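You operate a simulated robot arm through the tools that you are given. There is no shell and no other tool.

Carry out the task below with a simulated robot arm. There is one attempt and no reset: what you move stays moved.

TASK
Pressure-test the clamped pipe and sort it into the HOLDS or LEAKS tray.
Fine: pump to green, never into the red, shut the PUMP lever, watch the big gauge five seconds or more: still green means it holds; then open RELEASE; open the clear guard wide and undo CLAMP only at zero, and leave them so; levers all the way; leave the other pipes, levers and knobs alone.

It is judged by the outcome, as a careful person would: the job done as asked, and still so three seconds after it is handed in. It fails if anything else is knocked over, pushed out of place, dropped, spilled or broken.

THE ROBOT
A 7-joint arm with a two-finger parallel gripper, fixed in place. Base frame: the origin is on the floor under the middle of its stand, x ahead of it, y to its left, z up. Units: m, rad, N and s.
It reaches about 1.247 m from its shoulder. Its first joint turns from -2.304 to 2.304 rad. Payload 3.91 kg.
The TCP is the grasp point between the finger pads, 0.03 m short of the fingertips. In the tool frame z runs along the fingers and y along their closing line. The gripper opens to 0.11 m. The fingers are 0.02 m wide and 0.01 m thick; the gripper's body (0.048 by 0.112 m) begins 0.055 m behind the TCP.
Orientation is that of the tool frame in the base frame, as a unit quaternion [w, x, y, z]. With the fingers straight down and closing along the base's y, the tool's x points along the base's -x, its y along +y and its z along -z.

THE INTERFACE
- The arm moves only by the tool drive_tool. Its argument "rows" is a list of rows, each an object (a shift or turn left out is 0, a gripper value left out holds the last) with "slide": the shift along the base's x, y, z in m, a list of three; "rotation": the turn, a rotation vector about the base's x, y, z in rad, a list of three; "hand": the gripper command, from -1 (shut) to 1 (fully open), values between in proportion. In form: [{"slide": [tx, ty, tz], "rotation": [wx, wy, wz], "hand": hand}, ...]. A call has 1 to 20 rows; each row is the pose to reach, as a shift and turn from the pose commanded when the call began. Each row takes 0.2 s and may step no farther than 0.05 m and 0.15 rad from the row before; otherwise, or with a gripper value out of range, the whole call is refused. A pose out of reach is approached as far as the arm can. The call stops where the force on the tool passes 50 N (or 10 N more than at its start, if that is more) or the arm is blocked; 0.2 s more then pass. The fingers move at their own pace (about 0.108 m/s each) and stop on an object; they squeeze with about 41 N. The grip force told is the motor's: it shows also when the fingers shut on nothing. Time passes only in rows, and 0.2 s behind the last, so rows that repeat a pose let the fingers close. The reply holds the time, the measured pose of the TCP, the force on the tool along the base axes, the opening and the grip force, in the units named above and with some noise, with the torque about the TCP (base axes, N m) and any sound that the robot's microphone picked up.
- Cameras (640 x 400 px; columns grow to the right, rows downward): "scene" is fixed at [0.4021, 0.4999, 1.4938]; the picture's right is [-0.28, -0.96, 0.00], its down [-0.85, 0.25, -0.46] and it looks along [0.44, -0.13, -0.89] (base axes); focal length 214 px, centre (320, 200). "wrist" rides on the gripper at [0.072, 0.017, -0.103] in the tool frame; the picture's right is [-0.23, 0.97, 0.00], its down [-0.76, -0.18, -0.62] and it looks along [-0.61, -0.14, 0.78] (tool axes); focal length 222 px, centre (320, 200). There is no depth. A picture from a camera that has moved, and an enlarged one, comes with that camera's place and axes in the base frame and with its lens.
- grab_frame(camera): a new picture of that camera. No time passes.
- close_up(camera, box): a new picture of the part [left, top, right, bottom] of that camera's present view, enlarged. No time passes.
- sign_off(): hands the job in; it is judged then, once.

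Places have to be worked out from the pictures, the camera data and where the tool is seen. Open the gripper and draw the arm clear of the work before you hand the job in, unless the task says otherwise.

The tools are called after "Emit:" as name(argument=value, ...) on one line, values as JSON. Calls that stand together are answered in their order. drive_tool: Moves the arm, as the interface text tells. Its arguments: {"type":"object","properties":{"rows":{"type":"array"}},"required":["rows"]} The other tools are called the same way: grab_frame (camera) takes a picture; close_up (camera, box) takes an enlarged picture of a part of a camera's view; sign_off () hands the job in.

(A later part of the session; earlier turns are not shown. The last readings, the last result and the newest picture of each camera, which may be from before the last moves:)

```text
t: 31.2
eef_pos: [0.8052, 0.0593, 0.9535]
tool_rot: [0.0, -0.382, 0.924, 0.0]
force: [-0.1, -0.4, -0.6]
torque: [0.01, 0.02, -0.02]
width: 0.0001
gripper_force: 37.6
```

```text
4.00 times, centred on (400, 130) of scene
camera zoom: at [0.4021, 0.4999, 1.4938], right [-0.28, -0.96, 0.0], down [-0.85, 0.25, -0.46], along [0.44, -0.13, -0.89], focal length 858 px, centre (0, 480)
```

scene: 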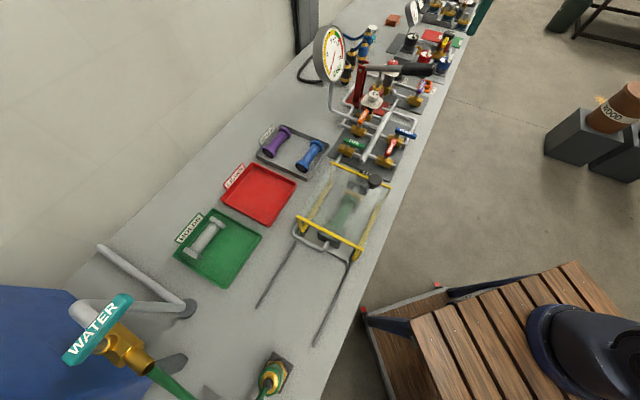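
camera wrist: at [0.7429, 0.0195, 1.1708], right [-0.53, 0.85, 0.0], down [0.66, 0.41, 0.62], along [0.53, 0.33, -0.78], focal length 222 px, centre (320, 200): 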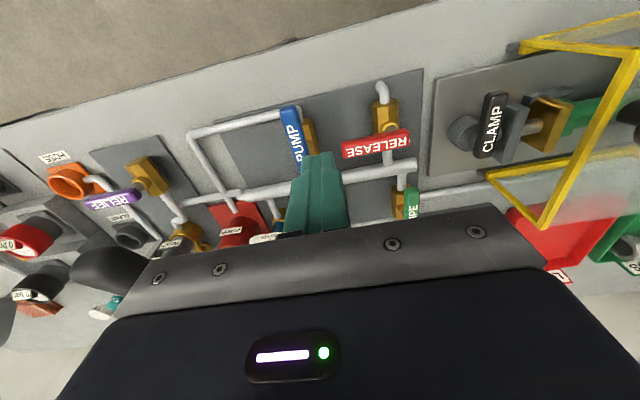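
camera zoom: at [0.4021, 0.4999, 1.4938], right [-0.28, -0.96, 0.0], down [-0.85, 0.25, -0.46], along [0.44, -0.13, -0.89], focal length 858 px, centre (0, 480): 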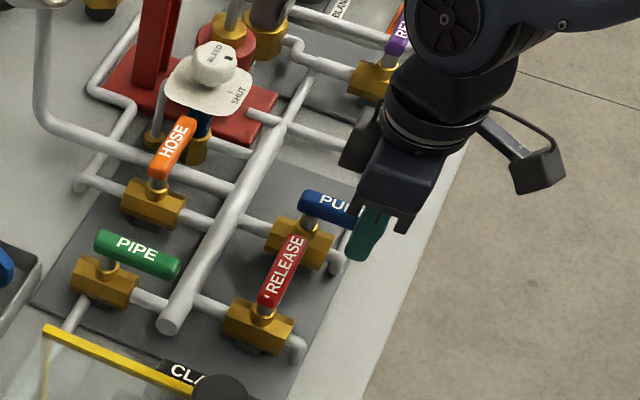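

The fingertip is beside the bar at the right height. I push the PUMP lever along a circular arc about its stem, from pointing at me toward +u (shut).

Emit:
drive_tool(rows=[{"slide": [0, 0, -0.005], "hand": -1}, {"slide": [0.01, -0.0091, -0.005], "hand": -1}, {"slide": [0.0167, -0.0209, -0.005], "hand": -1}, {"slide": [0.0262, -0.0307, -0.005], "hand": -1}, {"slide": [0.038, -0.0375, -0.005], "hand": -1}, {"slide": [0.0511, -0.0413, -0.005], "hand": -1}, {"slide": [0.0648, -0.0414, -0.005], "hand": -1}, {"slide": [0.0779, -0.038, -0.005], "hand": -1}, {"slide": [0.0779, -0.038, -0.005], "hand": -1}])

Emit:
close_up(camera="wrist", box=[220, 40, 460, 210])

Emit:
close_up(camera="scene", box=[350, 80, 450, 180])

Emit:
close_up(camera="scene", box=[310, 20, 350, 90])

```text
t: 33.2
eef_pos: [0.8837, 0.0203, 0.9477]
tool_rot: [0.001, -0.382, 0.924, 0.0]
force: [0.9, 0.6, 0.8]
torque: [0.01, 0.02, 0.02]
width: 0.0
gripper_force: 38.0
```

```text
2.35 times, centred on (340, 125) of wrist
camera zoom: at [0.8211, -0.0187, 1.0511], right [-0.53, 0.85, 0.0], down [0.66, 0.41, 0.62], along [0.53, 0.33, -0.78], focal length 523 px, centre (273, 376)
```

zoom: 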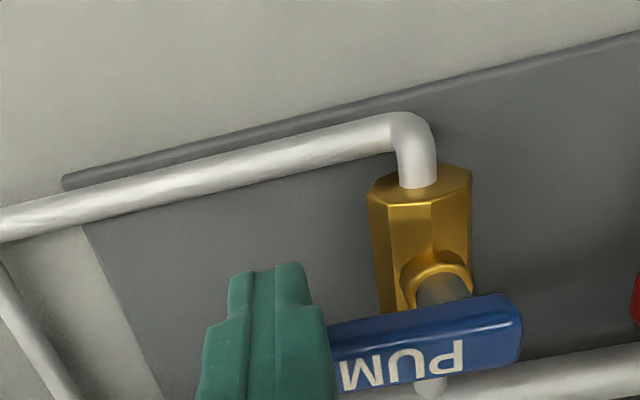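

```text
4.00 times, centred on (400, 130) of scene
camera zoom: at [0.4021, 0.4999, 1.4938], right [-0.28, -0.96, 0.0], down [-0.85, 0.25, -0.46], along [0.44, -0.13, -0.89], focal length 858 px, centre (0, 480)
```

zoom: 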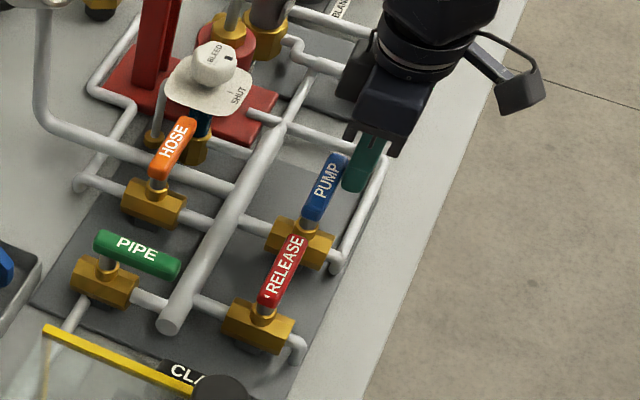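

```text
5.71 times, centred on (330, 55) of scene
camera zoom: at [0.4021, 0.4999, 1.4938], right [-0.28, -0.96, 0.0], down [-0.85, 0.25, -0.46], along [0.44, -0.13, -0.89], focal length 1226 px, centre (263, 1029)
```

zoom: 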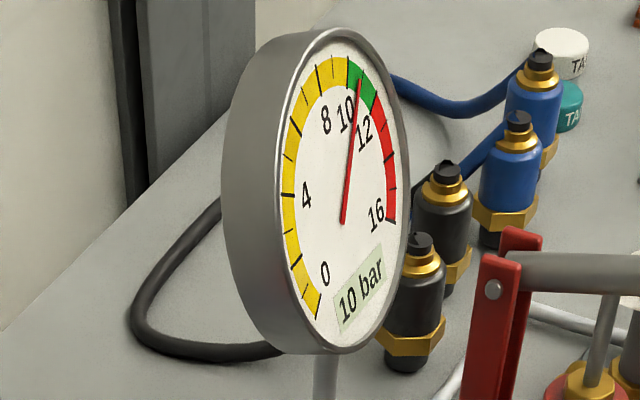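

The PUMP lever has swung to point along +u, parallel with the shut RELEASE lever. I press a few mm further in +v to make sure it is against its stop.

Emit:
drive_tool(rows=[{"slide": [0.002, 0.002, 0], "hand": -1}, {"slide": [0.004, 0.004, 0], "hand": -1}, {"slide": [0.006, 0.006, 0], "hand": -1}, {"slide": [0.006, 0.006, 0], "hand": -1}])

Emit:
close_up(camera="wrist", box=[220, 40, 460, 210])

Emit:
close_up(camera="scene", box=[350, 80, 450, 180])

```text
t: 34.0
eef_pos: [0.8849, 0.022, 0.9473]
tool_rot: [-0.004, -0.382, 0.924, -0.001]
force: [-18.5, -12.9, 6.3]
torque: [-0.01, 0.25, 0.08]
width: 0.0
gripper_force: 37.6
stopped in row 3: the force on the tool passed its limit at 55 N (the readings are from after the stop); the commanded pose is now the measured one
```

```text
2.35 times, centred on (340, 125) of wrist
camera zoom: at [0.8239, -0.0175, 1.0508], right [-0.53, 0.85, 0.0], down [0.67, 0.41, 0.62], along [0.52, 0.32, -0.79], focal length 523 px, centre (273, 376)
```

zoom: 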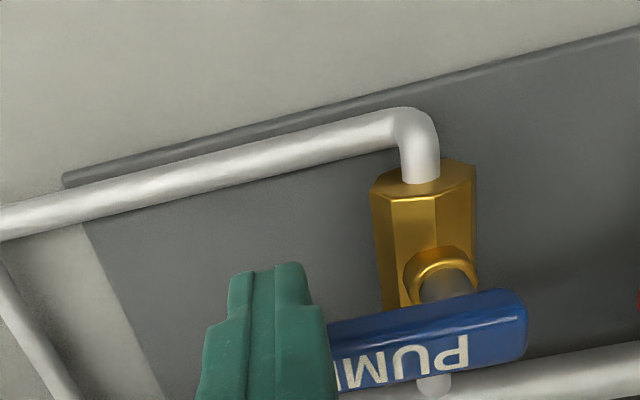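

```text
4.00 times, centred on (400, 130) of scene
camera zoom: at [0.4021, 0.4999, 1.4938], right [-0.28, -0.96, 0.0], down [-0.85, 0.25, -0.46], along [0.44, -0.13, -0.89], focal length 858 px, centre (0, 480)
```

zoom: 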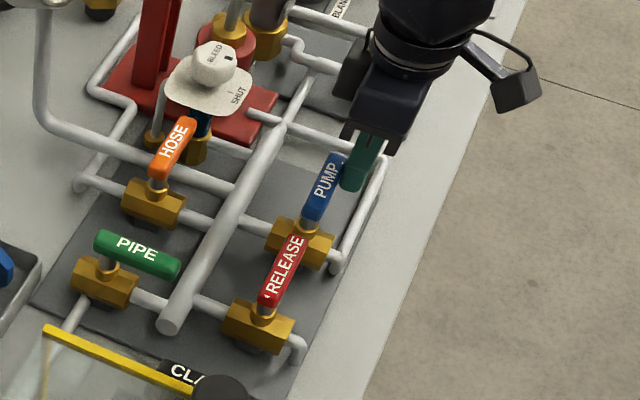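

The lever hit its stop (55 N then halted), so PUMP is fully shut at about t=33.5. I back away, rise, and move above the RELEASE lever while timing the gauge.

Emit:
drive_tool(rows=[{"slide": [-0.0141, -0.0141, 0], "hand": -1}, {"slide": [-0.0141, -0.0141, 0.045], "hand": -1}, {"slide": [-0.0141, -0.0141, 0.09], "hand": -1}, {"slide": [-0.0141, -0.0141, 0.13], "hand": -1}])

Emit:
close_up(camera="scene", box=[310, 20, 350, 90])

Emit:
close_up(camera="scene", box=[350, 80, 450, 180])

```text
t: 35.0
eef_pos: [0.8709, 0.0089, 1.0768]
tool_rot: [-0.004, -0.382, 0.924, -0.001]
force: [0.4, 0.1, -0.7]
torque: [0.0, 0.02, -0.06]
width: 0.0001
gripper_force: 37.6
```

```text
5.71 times, centred on (330, 55) of scene
camera zoom: at [0.4021, 0.4999, 1.4938], right [-0.28, -0.96, 0.0], down [-0.85, 0.25, -0.46], along [0.44, -0.13, -0.89], focal length 1226 px, centre (263, 1029)
```

zoom: 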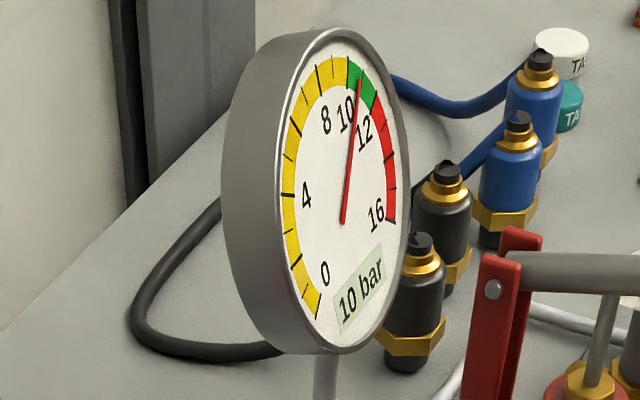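

```text
4.00 times, centred on (400, 130) of scene
camera zoom: at [0.4021, 0.4999, 1.4938], right [-0.28, -0.96, 0.0], down [-0.85, 0.25, -0.46], along [0.44, -0.13, -0.89], focal length 858 px, centre (0, 480)
```

zoom: 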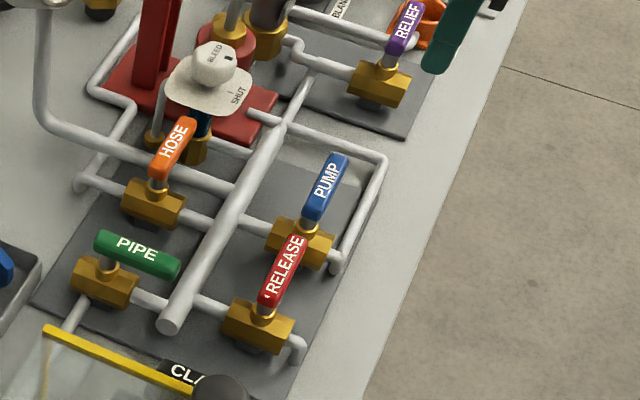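

PUMP is shut and the gauge reads ~10.8 at t=35. I move above RELEASE and wait there to observe the gauge over several seconds.

Emit:
drive_tool(rows=[{"slide": [-0.0075, 0.0325, 0.01], "hand": -1}, {"slide": [-0.015, 0.065, 0.01], "hand": -1}, {"slide": [-0.0225, 0.0985, 0.01], "hand": -1}, {"slide": [-0.0302, 0.1318, 0.01], "hand": -1}, {"slide": [-0.0302, 0.1318, 0.01], "hand": -1}, {"slide": [-0.0302, 0.1318, 0.01], "hand": -1}, {"slide": [-0.0302, 0.1318, 0.01], "hand": -1}, {"slide": [-0.0302, 0.1318, 0.01], "hand": -1}, {"slide": [-0.0302, 0.1318, 0.01], "hand": -1}, {"slide": [-0.0302, 0.1318, 0.01], "hand": -1}, {"slide": [-0.0302, 0.1318, 0.01], "hand": -1}, {"slide": [-0.0302, 0.1318, 0.01], "hand": -1}, {"slide": [-0.0302, 0.1318, 0.01], "hand": -1}, {"slide": [-0.0302, 0.1318, 0.01], "hand": -1}, {"slide": [-0.0302, 0.1318, 0.01], "hand": -1}])

Emit:
close_up(camera="scene", box=[310, 20, 350, 90])

Emit:
grab_frame(camera="wrist")

```text
t: 38.1
eef_pos: [0.8411, 0.1399, 1.0875]
tool_rot: [-0.004, -0.382, 0.924, 0.0]
force: [0.1, 0.3, -0.9]
torque: [-0.01, 0.03, -0.01]
width: 0.0002
gripper_force: 37.2
```

```text
5.71 times, centred on (330, 55) of scene
camera zoom: at [0.4021, 0.4999, 1.4938], right [-0.28, -0.96, 0.0], down [-0.85, 0.25, -0.46], along [0.44, -0.13, -0.89], focal length 1226 px, centre (263, 1029)
```

zoom: 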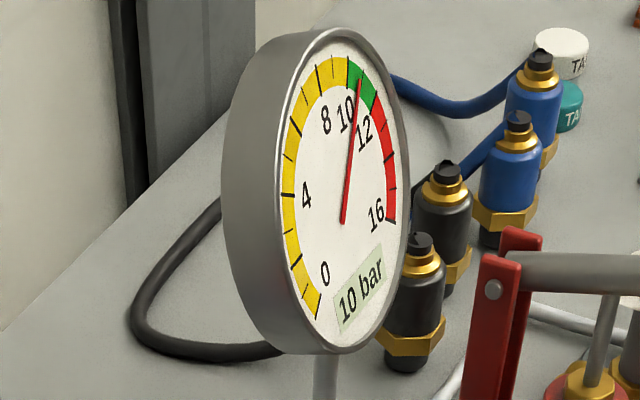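

```text
taken
camera wrist: at [0.7802, 0.1013, 1.1904], right [-0.53, 0.85, 0.0], down [0.67, 0.41, 0.62], along [0.52, 0.33, -0.79], focal length 222 px, centre (320, 200)
```

wrist: 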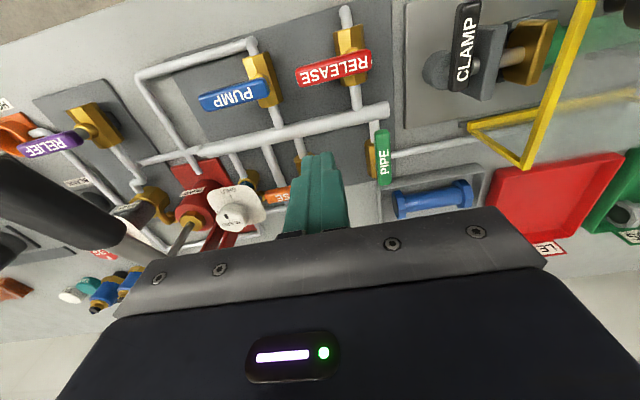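

Steady at t=38. I hold still for another 4 s to get well past five seconds since shutting.

Emit:
drive_tool(rows=[{"slide": [0, 0, 0], "hand": -1}, {"slide": [0, 0, 0], "hand": -1}, {"slide": [0, 0, 0], "hand": -1}, {"slide": [0, 0, 0], "hand": -1}, {"slide": [0, 0, 0], "hand": -1}, {"slide": [0, 0, 0], "hand": -1}, {"slide": [0, 0, 0], "hand": -1}, {"slide": [0, 0, 0], "hand": -1}, {"slide": [0, 0, 0], "hand": -1}, {"slide": [0, 0, 0], "hand": -1}, {"slide": [0, 0, 0], "hand": -1}, {"slide": [0, 0, 0], "hand": -1}, {"slide": [0, 0, 0], "hand": -1}, {"slide": [0, 0, 0], "hand": -1}, {"slide": [0, 0, 0], "hand": -1}, {"slide": [0, 0, 0], "hand": -1}, {"slide": [0, 0, 0], "hand": -1}, {"slide": [0, 0, 0], "hand": -1}, {"slide": [0, 0, 0], "hand": -1}, {"slide": [0, 0, 0], "hand": -1}])

Emit:
close_up(camera="scene", box=[310, 20, 350, 90])

Emit:
close_up(camera="wrist", box=[200, 20, 440, 180])

```text
t: 42.4
eef_pos: [0.8411, 0.1407, 1.0874]
tool_rot: [-0.003, -0.382, 0.924, 0.0]
force: [0.1, 0.3, -0.3]
torque: [0.02, -0.05, 0.0]
width: 0.0
gripper_force: 37.7
```

```text
5.71 times, centred on (330, 55) of scene
camera zoom: at [0.4021, 0.4999, 1.4938], right [-0.28, -0.96, 0.0], down [-0.85, 0.25, -0.46], along [0.44, -0.13, -0.89], focal length 1226 px, centre (263, 1029)
```

zoom: 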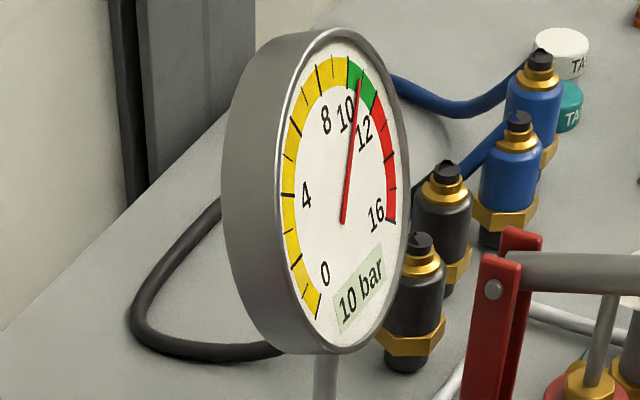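

```text
2.50 times, centred on (320, 100) of wrist
camera zoom: at [0.7802, 0.1013, 1.1904], right [-0.53, 0.85, 0.0], down [0.67, 0.41, 0.62], along [0.52, 0.33, -0.79], focal length 555 px, centre (320, 450)
```

zoom: 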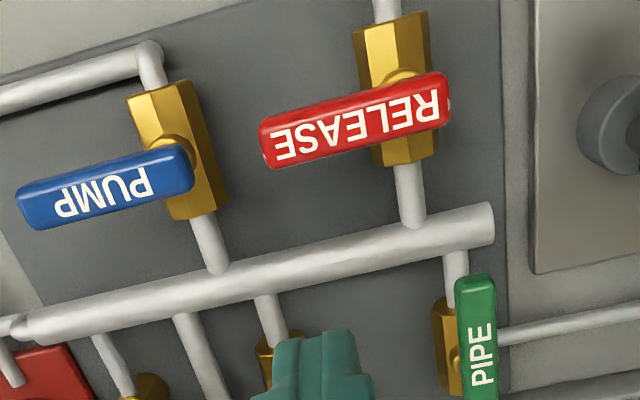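

The needle is unchanged at ~10.8 bar 9 s after shutting: the pipe holds, so it goes in the green HOLDS tray. Next I descend on the far (+v) side of the RELEASE bar at U≈0.495, V≈0.694.

Emit:
drive_tool(rows=[{"slide": [0, 0, -0.045], "hand": -1}, {"slide": [0, 0, -0.09], "hand": -1}, {"slide": [0, 0, -0.12], "hand": -1}, {"slide": [0, 0, -0.14], "hand": -1}, {"slide": [0, 0, -0.14], "hand": -1}])

Emit:
close_up(camera="wrist", box=[200, 20, 440, 200])

Emit:
close_up(camera="scene", box=[350, 80, 450, 180])

```text
t: 43.5
eef_pos: [0.8419, 0.1402, 0.9472]
tool_rot: [-0.004, -0.382, 0.924, -0.001]
force: [0.1, 0.3, -0.4]
torque: [0.01, -0.03, -0.01]
width: 0.0
gripper_force: 37.2
```

```text
2.22 times, centred on (320, 110) of wrist
camera zoom: at [0.7806, 0.1023, 1.0502], right [-0.53, 0.85, 0.0], down [0.67, 0.41, 0.62], along [0.52, 0.33, -0.79], focal length 494 px, centre (320, 400)
```

zoom: 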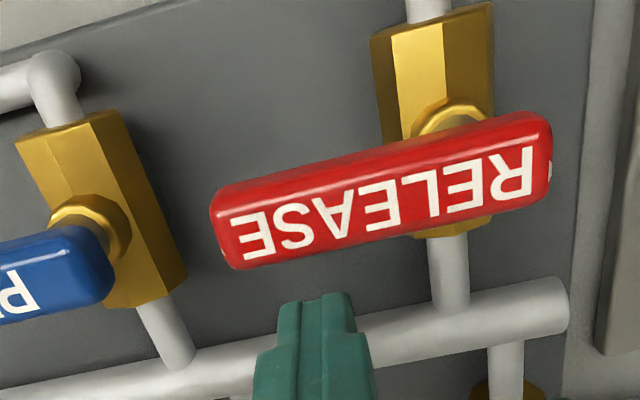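

```text
4.00 times, centred on (400, 130) of scene
camera zoom: at [0.4021, 0.4999, 1.4938], right [-0.28, -0.96, 0.0], down [-0.85, 0.25, -0.46], along [0.44, -0.13, -0.89], focal length 858 px, centre (0, 480)
```

zoom: 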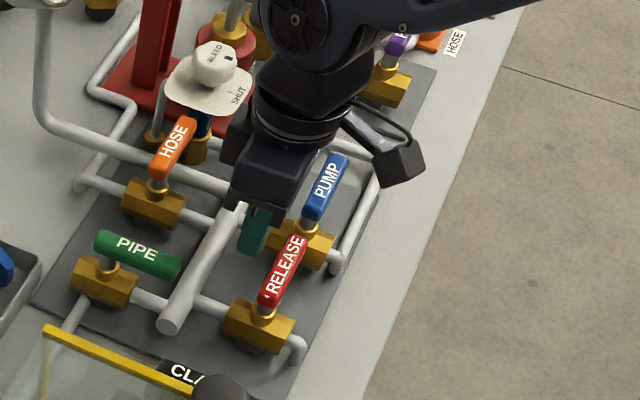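

The fingertip sits just behind the RELEASE tip. I push it along the arc from +u round to pointing toward me (open).

Emit:
drive_tool(rows=[{"slide": [-0.0107, -0.0091, 0], "hand": -1}, {"slide": [-0.0178, -0.0212, 0], "hand": -1}, {"slide": [-0.0278, -0.0312, 0], "hand": -1}, {"slide": [-0.0401, -0.0383, 0], "hand": -1}, {"slide": [-0.0537, -0.0418, 0], "hand": -1}, {"slide": [-0.0679, -0.0417, 0], "hand": -1}, {"slide": [-0.0815, -0.038, 0], "hand": -1}, {"slide": [-0.0815, -0.038, 0], "hand": -1}])

Emit:
close_up(camera="wrist", box=[200, 20, 440, 200])

Emit:
close_up(camera="scene", box=[310, 20, 450, 190])

```text
t: 45.4
eef_pos: [0.7632, 0.1024, 0.9467]
tool_rot: [-0.002, -0.381, 0.925, -0.002]
force: [30.1, -6.6, -5.7]
torque: [-0.22, -0.58, -0.31]
width: 0.0
gripper_force: 38.5
```

```text
2.22 times, centred on (320, 110) of wrist
camera zoom: at [0.7014, 0.0628, 1.0504], right [-0.53, 0.85, 0.0], down [0.67, 0.41, 0.62], along [0.53, 0.32, -0.79], focal length 494 px, centre (320, 400)
```

zoom: 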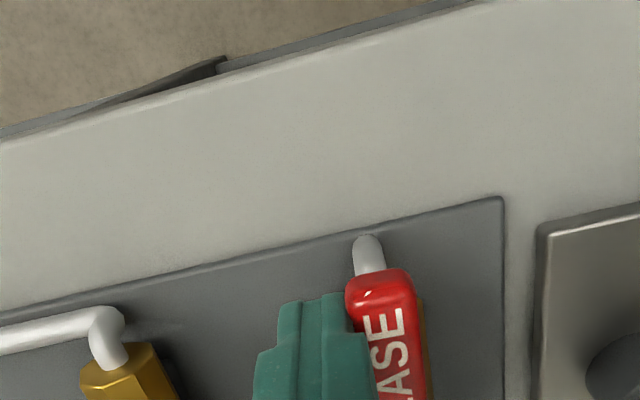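

```text
2.35 times, centred on (380, 105) of scene
camera zoom: at [0.4021, 0.4999, 1.4938], right [-0.28, -0.96, 0.0], down [-0.85, 0.25, -0.46], along [0.44, -0.13, -0.89], focal length 505 px, centre (179, 424)
```

zoom: 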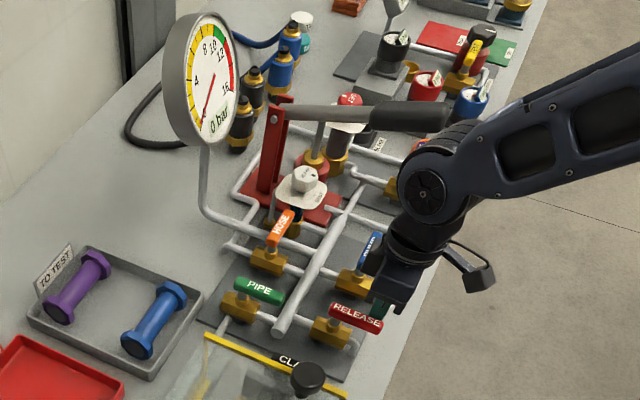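

Gauge has dropped to 0 and the lever resists with ~26 N, so it's at its stop. I press 2 mm more to be sure, then back away and check.

Emit:
drive_tool(rows=[{"slide": [-0.0014, 0.0014, 0], "hand": -1}, {"slide": [-0.0014, 0.0014, 0], "hand": -1}])

Emit:
close_up(camera="scene", box=[310, 20, 350, 90])

```text
t: 46.0
eef_pos: [0.7609, 0.1009, 0.9467]
tool_rot: [-0.002, -0.38, 0.925, -0.001]
force: [11.8, -6.8, -5.2]
torque: [-0.09, -0.15, -0.16]
width: 0.0
gripper_force: 38.1
stopped in row 2: the force on the tool passed its limit at 51 N (the readings are from after the stop); the commanded pose is now the measured one
```

```text
5.71 times, centred on (330, 55) of scene
camera zoom: at [0.4021, 0.4999, 1.4938], right [-0.28, -0.96, 0.0], down [-0.85, 0.25, -0.46], along [0.44, -0.13, -0.89], focal length 1226 px, centre (263, 1029)
```

zoom: 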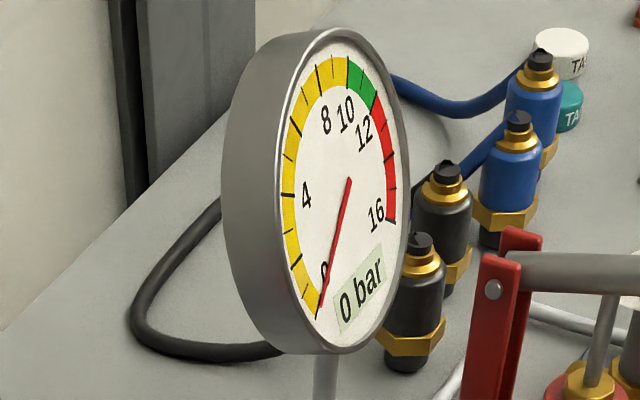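

Gauge reads 0 bar and RELEASE is at its stop. I back off, rise, and move over near the guard's knob with the gripper opening.

Emit:
drive_tool(rows=[{"slide": [0.0106, -0.0106, 0], "hand": -1}, {"slide": [0.0106, -0.0106, 0.045], "hand": -1}, {"slide": [0.0106, -0.0106, 0.09], "hand": -1}, {"slide": [0.0106, -0.0106, 0.135], "hand": -1}, {"slide": [0.0106, -0.0106, 0.17], "hand": -1}, {"slide": [-0.0174, 0.0204, 0.17], "hand": 1}, {"slide": [-0.0454, 0.0514, 0.17], "hand": 1}, {"slide": [-0.0734, 0.0824, 0.17], "hand": 1}, {"slide": [-0.1014, 0.1134, 0.17], "hand": 1}, {"slide": [-0.1295, 0.1445, 0.17], "hand": 1}, {"slide": [-0.1295, 0.1445, 0.17], "hand": 1}])

Emit:
grab_frame(camera="wrist")

Emit:
close_up(camera="scene", box=[310, 20, 450, 190])

```text
t: 48.4
eef_pos: [0.6314, 0.2465, 1.1173]
tool_rot: [-0.002, -0.38, 0.925, -0.002]
force: [0.0, 0.3, 0.5]
torque: [0.0, 0.02, 0.04]
width: 0.1102
gripper_force: 0.1
```

```text
taken
camera wrist: at [0.569, 0.2076, 1.2216], right [-0.52, 0.85, 0.0], down [0.67, 0.41, 0.62], along [0.53, 0.32, -0.78], focal length 222 px, centre (320, 200)
```

wrist: 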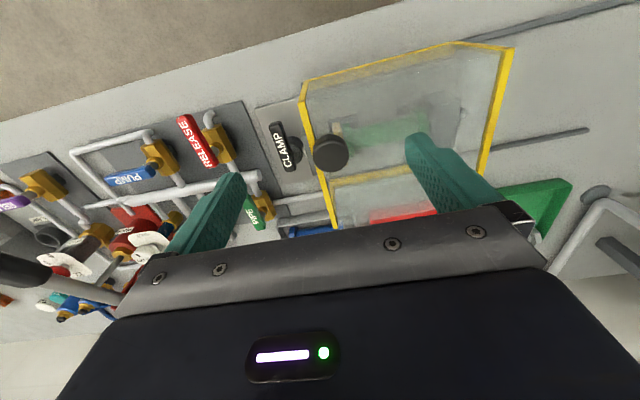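

```text
2.35 times, centred on (380, 105) of scene
camera zoom: at [0.4021, 0.4999, 1.4938], right [-0.28, -0.96, 0.0], down [-0.85, 0.25, -0.46], along [0.44, -0.13, -0.89], focal length 505 px, centre (179, 424)
```

zoom: 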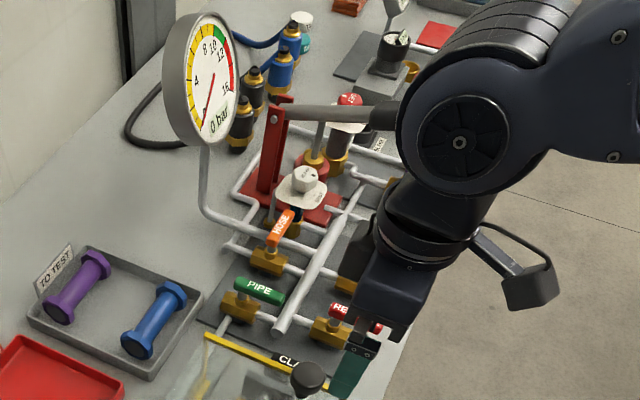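

The knob triangulates to about (0.656, 0.275, 1.003), with the guard top near z≈0.978. I move over it and descend with fingers straddling it along u, keeping the fingertips above the guard glass.

Emit:
drive_tool(rows=[{"slide": [0.0246, 0.028, 0], "hand": 1}, {"slide": [0.0246, 0.028, -0.04], "hand": 1}, {"slide": [0.0246, 0.028, -0.075], "hand": 1}, {"slide": [0.0246, 0.028, -0.095], "hand": 1}, {"slide": [0.0246, 0.028, -0.095], "hand": 1}])

Emit:
close_up(camera="wrist", box=[200, 60, 460, 230])

Emit:
close_up(camera="scene", box=[310, 130, 430, 230])

```text
t: 49.6
eef_pos: [0.656, 0.274, 1.0223]
tool_rot: [-0.002, -0.381, 0.925, -0.001]
force: [0.7, -0.4, -0.4]
torque: [-0.01, -0.02, 0.0]
width: 0.11
gripper_force: 0.1
```

```text
2.35 times, centred on (330, 145) of wrist
camera zoom: at [0.5939, 0.2359, 1.1262], right [-0.52, 0.85, 0.0], down [0.67, 0.41, 0.62], along [0.53, 0.32, -0.78], focal length 523 px, centre (296, 329)
```

zoom: 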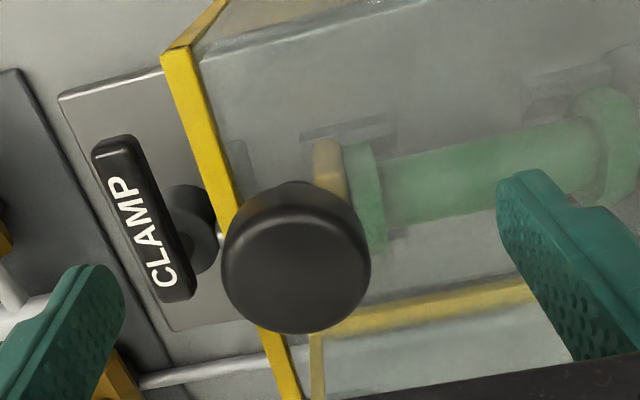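

```text
4.00 times, centred on (370, 180) of scene
camera zoom: at [0.4021, 0.4999, 1.4938], right [-0.28, -0.96, 0.0], down [-0.85, 0.25, -0.46], along [0.44, -0.13, -0.89], focal length 858 px, centre (120, 280)
```

zoom: 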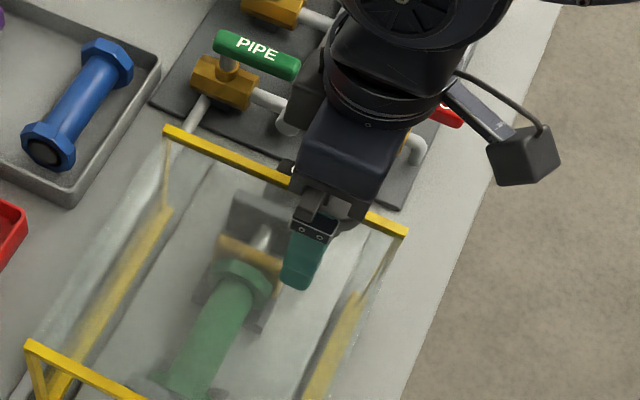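

The knob is centred between the fingers. I lower 6 mm more and close on it.

Emit:
drive_tool(rows=[{"slide": [0, 0, -0.006], "hand": 0}, {"slide": [0, 0, -0.006], "hand": -1}, {"slide": [0, 0, -0.006], "hand": -1}, {"slide": [0, 0, -0.006], "hand": -1}])

Emit:
close_up(camera="wrist", box=[200, 60, 460, 230])

```text
t: 50.6
eef_pos: [0.6561, 0.2755, 1.0174]
tool_rot: [-0.002, -0.381, 0.925, -0.002]
force: [-5.9, 6.4, 0.5]
torque: [0.3, -0.08, 0.04]
width: 0.0373
gripper_force: 45.3
```

```text
2.35 times, centred on (330, 145) of wrist
camera zoom: at [0.5938, 0.2365, 1.1204], right [-0.53, 0.85, 0.0], down [0.67, 0.41, 0.62], along [0.53, 0.32, -0.78], focal length 523 px, centre (296, 329)
```

zoom: 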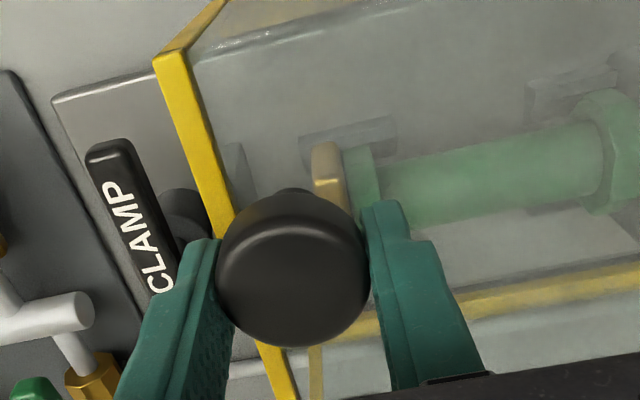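

The knob is held (width 0.037). I slide the guard along -u, first a short distance to confirm it moves freely.

Emit:
drive_tool(rows=[{"slide": [-0.0071, 0.0071, 0], "hand": -1}, {"slide": [-0.0177, 0.0177, 0], "hand": -1}, {"slide": [-0.0283, 0.0283, 0], "hand": -1}, {"slide": [-0.0283, 0.0283, 0], "hand": -1}])

Emit:
close_up(camera="scene", box=[240, 150, 440, 330])

```text
t: 51.6
eef_pos: [0.6268, 0.3037, 1.0169]
tool_rot: [-0.002, -0.381, 0.925, -0.001]
force: [-6.8, -5.7, -0.8]
torque: [-0.28, 0.3, 0.09]
width: 0.0374
gripper_force: 45.0
```

```text
2.22 times, centred on (340, 240) of scene
camera zoom: at [0.4021, 0.4999, 1.4938], right [-0.28, -0.96, 0.0], down [-0.85, 0.25, -0.46], along [0.44, -0.13, -0.89], focal length 477 px, centre (276, 111)
```

zoom: 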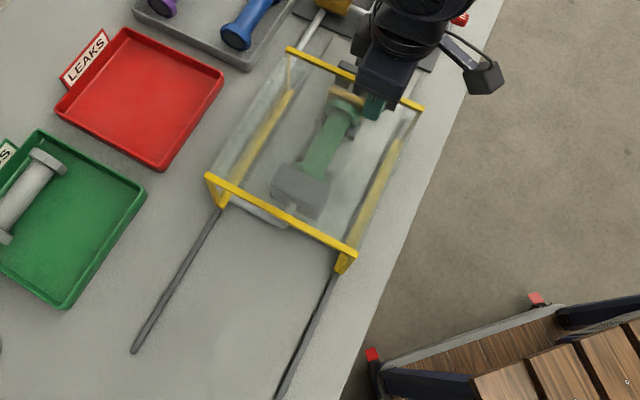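

The guard slides freely on its rails. I continue, slowing down toward the end of the rails.

Emit:
drive_tool(rows=[{"slide": [-0.0177, 0.0177, 0], "hand": -1}, {"slide": [-0.0354, 0.0354, 0], "hand": -1}, {"slide": [-0.053, 0.053, 0], "hand": -1}, {"slide": [-0.0707, 0.0707, 0], "hand": -1}, {"slide": [-0.0884, 0.0884, 0], "hand": -1}, {"slide": [-0.099, 0.099, 0], "hand": -1}, {"slide": [-0.099, 0.099, 0], "hand": -1}])

Emit:
close_up(camera="scene", box=[240, 150, 440, 330])

```text
t: 53.2
eef_pos: [0.5299, 0.4028, 1.0162]
tool_rot: [-0.003, -0.381, 0.925, -0.001]
force: [-14.4, -13.4, 5.6]
torque: [-0.04, 0.08, 0.0]
width: 0.0374
gripper_force: 44.4
```

```text
2.22 times, centred on (340, 240) of scene
camera zoom: at [0.4021, 0.4999, 1.4938], right [-0.28, -0.96, 0.0], down [-0.85, 0.25, -0.46], along [0.44, -0.13, -0.89], focal length 477 px, centre (276, 111)
```

zoom: 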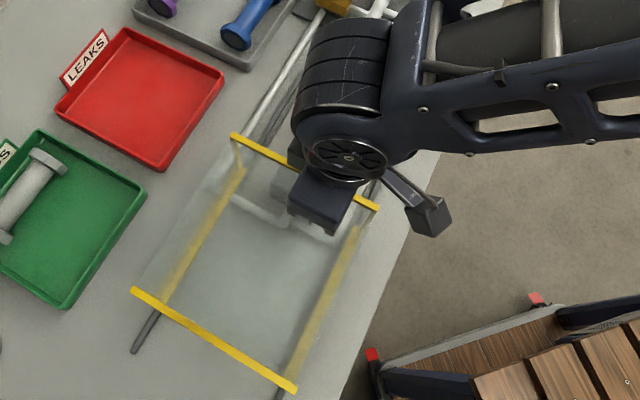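

The guard has travelled 0.18 m with ~0.03 m of rail left. I trim 3 mm in -v to relieve side load and creep on until it reaches its stop.

Emit:
drive_tool(rows=[{"slide": [-0.0021, -0.0021, 0], "hand": -1}, {"slide": [-0.0078, 0.0036, 0], "hand": -1}, {"slide": [-0.0134, 0.0092, 0], "hand": -1}, {"slide": [-0.0191, 0.0149, 0], "hand": -1}, {"slide": [-0.0247, 0.0205, 0], "hand": -1}, {"slide": [-0.0304, 0.0262, 0], "hand": -1}, {"slide": [-0.036, 0.0318, 0], "hand": -1}])

Emit:
close_up(camera="scene", box=[240, 150, 440, 330])

```text
t: 54.8
eef_pos: [0.4938, 0.434, 1.0171]
tool_rot: [-0.002, -0.381, 0.925, -0.001]
force: [22.4, 26.6, 2.7]
torque: [0.54, -0.34, -0.06]
width: 0.0373
gripper_force: 45.2
```

```text
2.22 times, centred on (340, 240) of scene
camera zoom: at [0.4021, 0.4999, 1.4938], right [-0.28, -0.96, 0.0], down [-0.85, 0.25, -0.46], along [0.44, -0.13, -0.89], focal length 477 px, centre (276, 111)
```

zoom: 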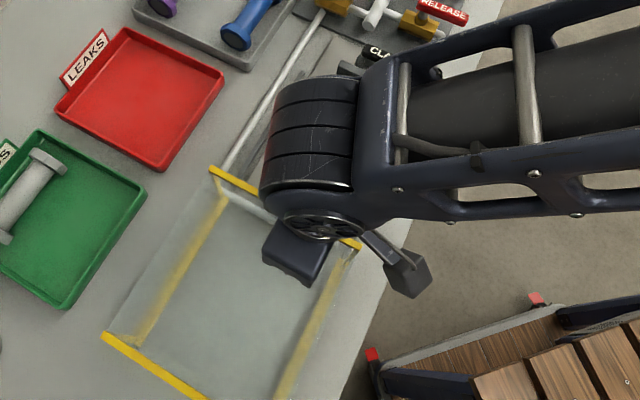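

Travel is now 0.227 m with no end-stop felt yet, only side load from my trim (34 N toward +v). Before pushing on, I'll check the wrist view.

Emit:
grab_frame(camera="wrist")

Emit:
close_up(camera="scene", box=[240, 210, 400, 370])

```text
taken
camera wrist: at [0.4321, 0.3962, 1.1203], right [-0.52, 0.85, 0.0], down [0.67, 0.41, 0.62], along [0.53, 0.32, -0.78], focal length 222 px, centre (320, 200)
```

wrist: 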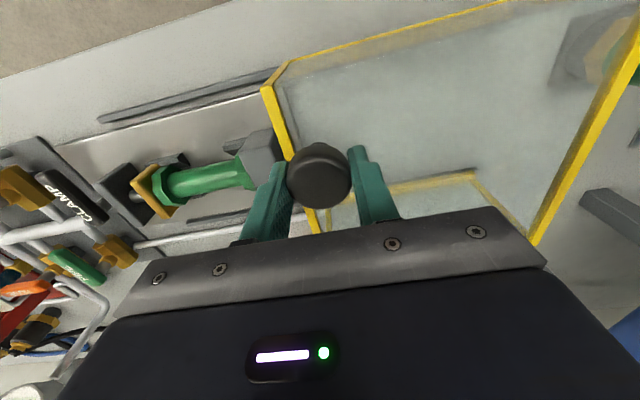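

```text
2.50 times, centred on (320, 290) of scene
camera zoom: at [0.4021, 0.4999, 1.4938], right [-0.28, -0.96, 0.0], down [-0.85, 0.25, -0.46], along [0.44, -0.13, -0.89], focal length 536 px, centre (320, -25)
```

zoom: 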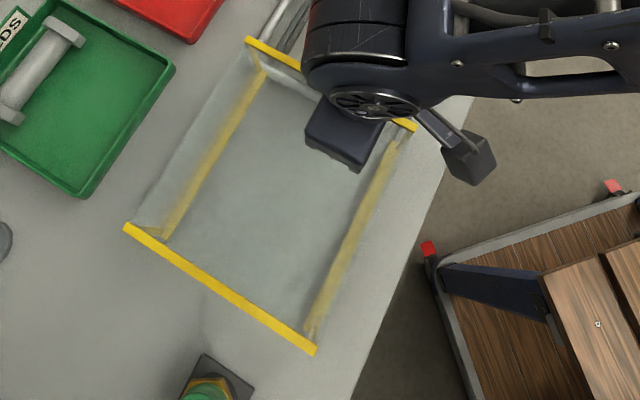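

The guard's bottom left corner is now right at the rail end. I relieve the side load (+3 mm in v) and creep slightly further to feel for the stop.

Emit:
drive_tool(rows=[{"slide": [0.0021, 0.0021, 0], "hand": -1}, {"slide": [-0.0007, 0.0049, 0], "hand": -1}, {"slide": [-0.0035, 0.0077, 0], "hand": -1}, {"slide": [-0.0064, 0.0106, 0], "hand": -1}])

```text
t: 55.7
eef_pos: [0.4923, 0.4374, 1.0174]
tool_rot: [-0.003, -0.378, 0.926, -0.005]
force: [1.2, -15.4, 11.3]
torque: [-0.53, 0.61, 0.07]
width: 0.0374
gripper_force: 44.7
stopped in row 4: the force on the tool passed its limit at 55 N (the readings are from after the stop); the commanded pose is now the measured one
```

The stop is reached: the guard is fully open (travel ~0.23 m). I release the knob, rise, and go look at the CLAMP lever and the pipe.

Emit:
drive_tool(rows=[{"slide": [0, 0, 0], "hand": 0.5}, {"slide": [0, 0, 0], "hand": 0.5}, {"slide": [0, 0, 0.045], "hand": 0.5}, {"slide": [0, 0, 0.1], "hand": 0.5}])

```text
refused: row 4 steps farther than a row can; nothing moved
```

The last row stepped 5.5 cm, over the limit; I split the rise into smaller steps.

Emit:
drive_tool(rows=[{"slide": [0, 0, 0], "hand": 0.5}, {"slide": [0, 0, 0], "hand": 0.5}, {"slide": [0, 0, 0.04], "hand": 0.5}, {"slide": [0, 0, 0.08], "hand": 0.5}, {"slide": [0, 0, 0.11], "hand": 0.5}, {"slide": [0.024, -0.0375, 0.11], "hand": 0.5}, {"slide": [0.048, -0.075, 0.11], "hand": 0.5}, {"slide": [0.072, -0.1125, 0.11], "hand": 0.5}, {"slide": [0.096, -0.15, 0.11], "hand": 0.5}, {"slide": [0.12, -0.188, 0.11], "hand": 0.5}, {"slide": [0.1441, -0.2253, 0.11], "hand": 0.5}, {"slide": [0.1441, -0.2253, 0.11], "hand": 0.5}])

Emit:
grab_frame(camera="wrist")

Emit:
grab_frame(camera="scene")

```text
t: 58.3
eef_pos: [0.6368, 0.2125, 1.1253]
tool_rot: [-0.002, -0.379, 0.925, -0.005]
force: [0.2, 0.5, 0.8]
torque: [-0.04, 0.0, 0.02]
width: 0.0825
gripper_force: 0.0
```

```text
taken
camera wrist: at [0.5743, 0.1749, 1.2295], right [-0.52, 0.85, -0.01], down [0.67, 0.41, 0.62], along [0.53, 0.32, -0.79], focal length 222 px, centre (320, 200)
```

wrist: 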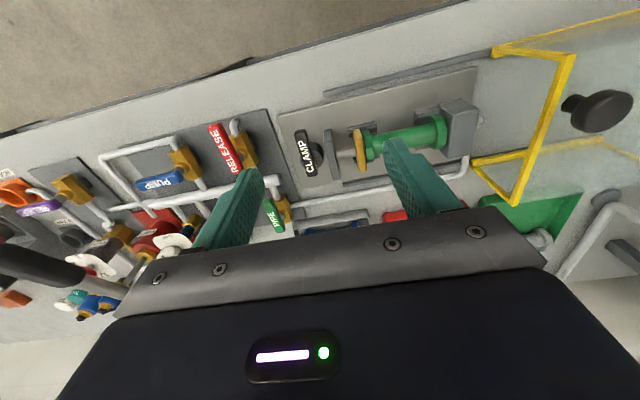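

```text
taken
```

scene: 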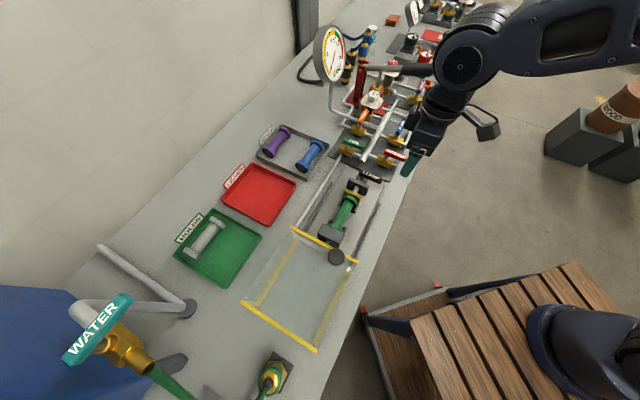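

Emit:
close_up(camera="scene", box=[300, 150, 420, 250])

Emit:
close_up(camera="wrist", box=[260, 60, 500, 220])

Emit:
close_up(camera="scene", box=[150, 190, 290, 300])

Emit:
close_up(camera="scene", box=[310, 20, 450, 190])

```text
4.00 times, centred on (360, 200) of scene
camera zoom: at [0.4021, 0.4999, 1.4938], right [-0.28, -0.96, 0.0], down [-0.85, 0.25, -0.46], along [0.44, -0.13, -0.89], focal length 858 px, centre (160, 200)
```

zoom: 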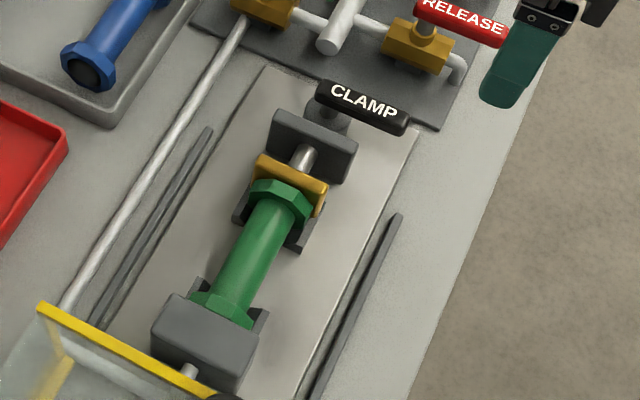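

```text
2.50 times, centred on (380, 140) of wrist
camera zoom: at [0.5743, 0.1749, 1.2295], right [-0.52, 0.85, -0.01], down [0.67, 0.41, 0.62], along [0.53, 0.32, -0.79], focal length 555 px, centre (170, 350)
```

zoom: 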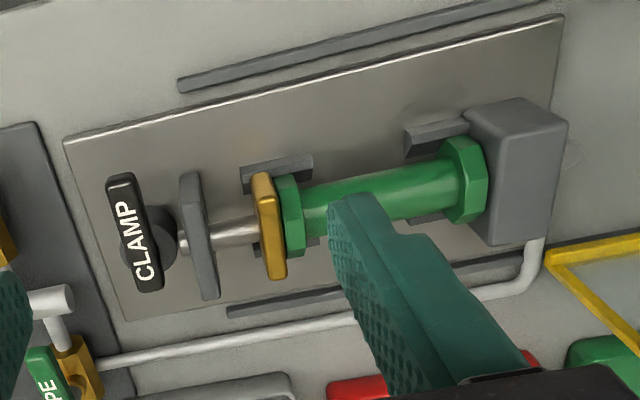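

```text
3.64 times, centred on (220, 245) of scene
camera zoom: at [0.4021, 0.4999, 1.4938], right [-0.28, -0.96, 0.0], down [-0.85, 0.25, -0.46], along [0.44, -0.13, -0.89], focal length 780 px, centre (684, 36)
```

zoom: 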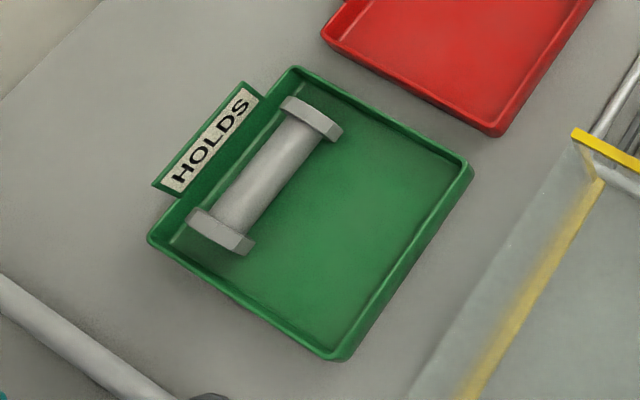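

```text
2.35 times, centred on (380, 105) of scene
camera zoom: at [0.4021, 0.4999, 1.4938], right [-0.28, -0.96, 0.0], down [-0.85, 0.25, -0.46], along [0.44, -0.13, -0.89], focal length 505 px, centre (179, 424)
```

zoom: 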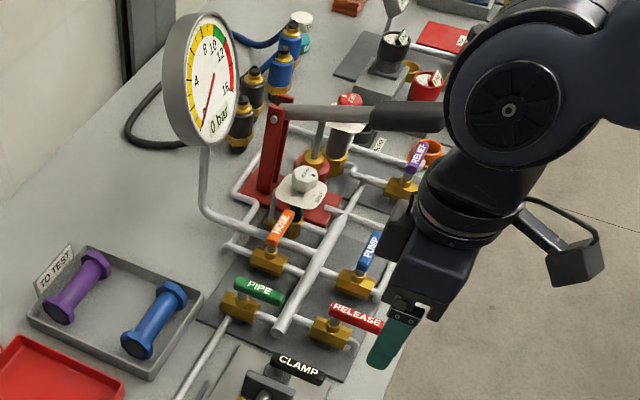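

With the guard off, the clamp is clear: a lever bar (U≈0.338, V 0.635–0.707, z≈0.91) on a hub at V≈0.69, driving a rod and brass plate onto the pipe. The plate blocks the -u side, so I'll try turning it toward +u: place closed fingertips on the -u side of its tip first.

Emit:
drive_tool(rows=[{"slide": [0.0279, 0.0194, 0], "hand": -1}, {"slide": [0.0279, 0.0194, -0.04], "hand": -1}, {"slide": [0.0279, 0.0194, -0.08], "hand": -1}, {"slide": [0.0279, 0.0194, -0.12], "hand": -1}, {"slide": [0.0279, 0.0194, -0.15], "hand": -1}, {"slide": [0.0279, 0.0194, -0.15], "hand": -1}])

Emit:
close_up(camera="wrist", box=[200, 20, 440, 200])

Emit:
close_up(camera="scene", box=[300, 150, 420, 250])

```text
t: 59.7
eef_pos: [0.6652, 0.2337, 0.9761]
tool_rot: [-0.002, -0.378, 0.926, -0.006]
force: [-0.2, -0.3, 0.0]
torque: [0.0, 0.0, 0.01]
width: 0.0005
gripper_force: 38.2
```

```text
2.22 times, centred on (320, 110) of wrist
camera zoom: at [0.6022, 0.1961, 1.0794], right [-0.52, 0.85, -0.01], down [0.67, 0.41, 0.62], along [0.53, 0.32, -0.79], focal length 494 px, centre (320, 400)
```

zoom: 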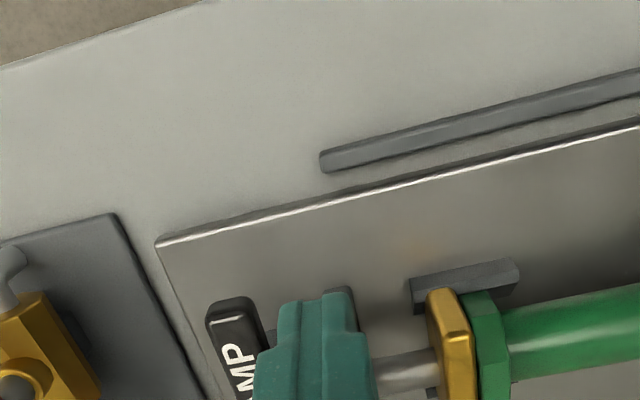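

```text
4.00 times, centred on (360, 200) of scene
camera zoom: at [0.4021, 0.4999, 1.4938], right [-0.28, -0.96, 0.0], down [-0.85, 0.25, -0.46], along [0.44, -0.13, -0.89], focal length 858 px, centre (160, 200)
```

zoom: 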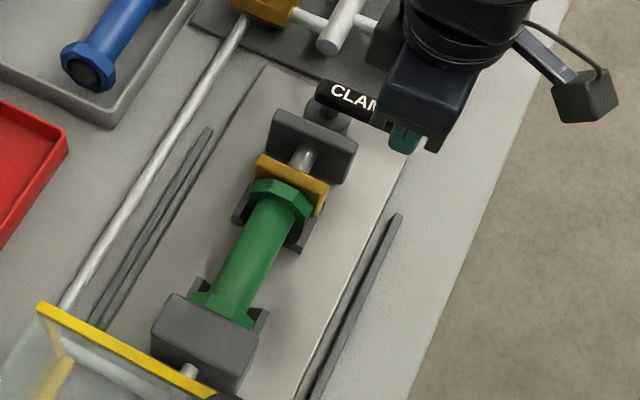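

The gap between the plate and lever bar (~2.4 cm) is too tight for both closed fingers, but one finger fits. I'll rise, straddle the bar with a ~3.2 cm opening centred at U≈0.338, V≈0.65, and descend.

Emit:
drive_tool(rows=[{"slide": [0, 0, 0.03], "hand": -1}, {"slide": [0.0165, -0.0065, 0.03], "hand": -0.42}, {"slide": [0.0334, -0.0131, 0.03], "hand": -0.42}, {"slide": [0.0334, -0.0131, 0.03], "hand": -0.42}])

Emit:
close_up(camera="wrist", box=[200, 20, 440, 200])

```text
t: 60.7
eef_pos: [0.6981, 0.2196, 1.0064]
tool_rot: [-0.003, -0.378, 0.926, -0.004]
force: [-0.1, 0.1, -0.2]
torque: [0.0, -0.01, -0.01]
width: 0.032
gripper_force: 0.1
```

```text
2.22 times, centred on (320, 110) of wrist
camera zoom: at [0.6353, 0.1825, 1.1101], right [-0.52, 0.85, -0.01], down [0.67, 0.41, 0.62], along [0.53, 0.32, -0.79], focal length 494 px, centre (320, 400)
```

zoom: 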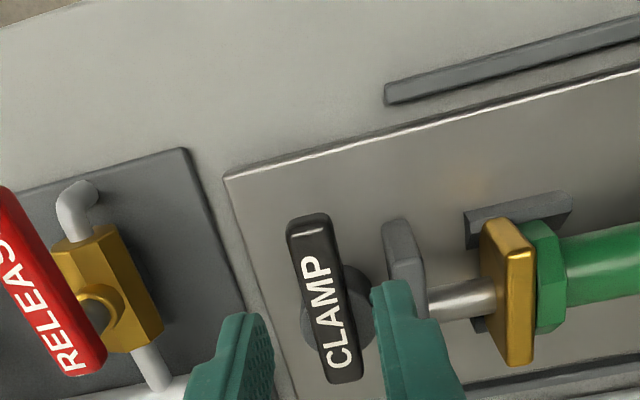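

The view shows the bar, hub and plate clearly; the -u finger is a bit close to the plate. I shift 4 mm in +u so it has ~5 mm clearance either side and descend slowly.

Emit:
drive_tool(rows=[{"slide": [0.0007, -0.005, 0], "hand": -0.42}, {"slide": [0.0007, -0.005, -0.03], "hand": -0.42}, {"slide": [0.0007, -0.005, -0.045], "hand": -0.42}, {"slide": [0.0007, -0.005, -0.058], "hand": -0.42}, {"slide": [0.0007, -0.005, -0.07], "hand": -0.42}, {"slide": [0.0007, -0.005, -0.07], "hand": -0.42}])

Emit:
close_up(camera="wrist", box=[200, 20, 440, 200])

Emit:
close_up(camera="scene", box=[320, 140, 400, 210])

```text
t: 62.1
eef_pos: [0.6988, 0.215, 0.9377]
tool_rot: [-0.004, -0.378, 0.926, -0.005]
force: [-0.5, 0.4, 0.2]
torque: [0.0, -0.02, 0.02]
width: 0.0316
gripper_force: 0.1
```

```text
2.22 times, centred on (320, 110) of wrist
camera zoom: at [0.6359, 0.1768, 1.0399], right [-0.52, 0.85, -0.01], down [0.67, 0.41, 0.62], along [0.53, 0.32, -0.79], focal length 494 px, centre (320, 400)
```

zoom: 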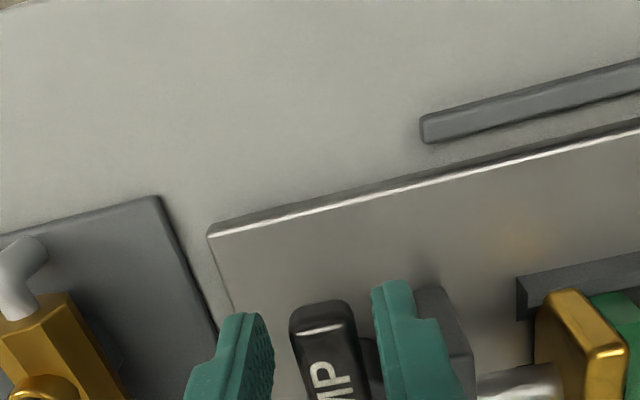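

```text
5.71 times, centred on (360, 175) of scene
camera zoom: at [0.4021, 0.4999, 1.4938], right [-0.28, -0.96, 0.0], down [-0.85, 0.25, -0.46], along [0.44, -0.13, -0.89], focal length 1226 px, centre (91, 343)
```

zoom: 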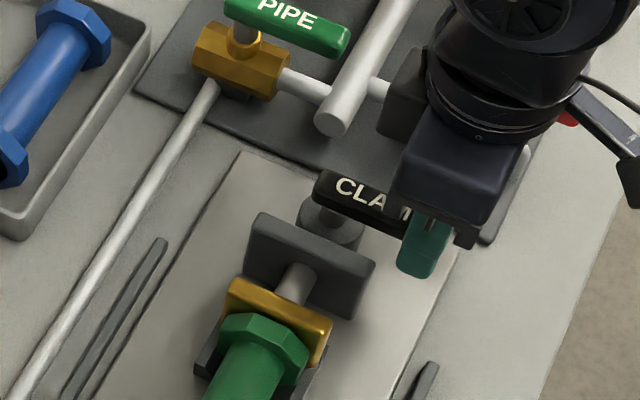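

The fingers straddle the bar without contact. I push it gently toward +u to see whether it turns that way.

Emit:
drive_tool(rows=[{"slide": [0.0042, -0.0042, 0], "hand": -0.42}, {"slide": [0.0078, -0.0078, 0], "hand": -0.42}, {"slide": [0.0113, -0.0113, 0], "hand": -0.42}, {"slide": [0.0141, -0.0141, 0], "hand": -0.42}, {"slide": [0.017, -0.017, 0], "hand": -0.42}])

Emit:
close_up(camera="wrist", box=[200, 20, 440, 200])

Emit:
close_up(camera="scene", box=[320, 140, 400, 210])

```text
t: 63.3
eef_pos: [0.7155, 0.1974, 0.9367]
tool_rot: [-0.003, -0.379, 0.925, -0.003]
force: [0.3, 0.2, -0.3]
torque: [-0.01, -0.03, 0.0]
width: 0.032
gripper_force: 0.0
```

```text
2.22 times, centred on (320, 110) of wrist
camera zoom: at [0.653, 0.1595, 1.0399], right [-0.52, 0.85, -0.01], down [0.67, 0.41, 0.62], along [0.53, 0.32, -0.79], focal length 494 px, centre (320, 400)
```

zoom: 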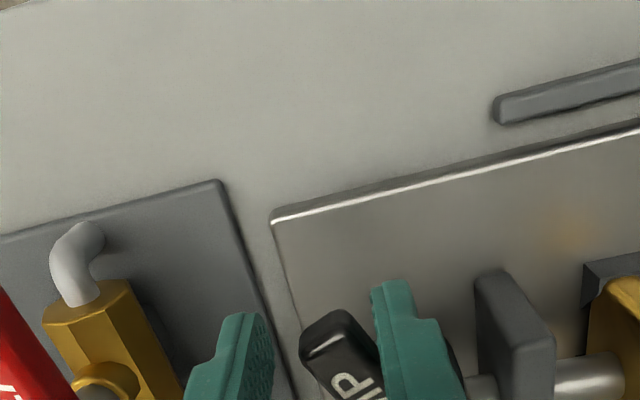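

```text
5.71 times, centred on (360, 175) of scene
camera zoom: at [0.4021, 0.4999, 1.4938], right [-0.28, -0.96, 0.0], down [-0.85, 0.25, -0.46], along [0.44, -0.13, -0.89], focal length 1226 px, centre (91, 343)
```

zoom: 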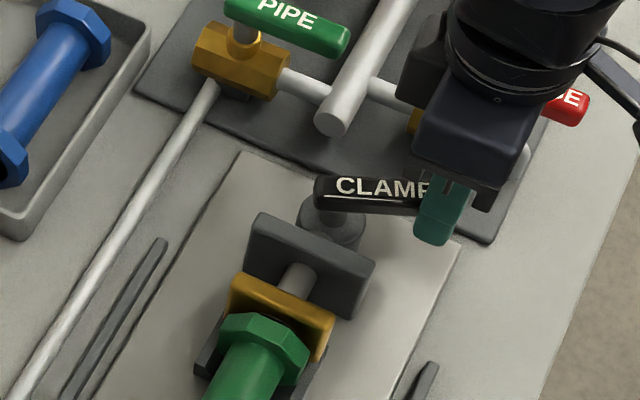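

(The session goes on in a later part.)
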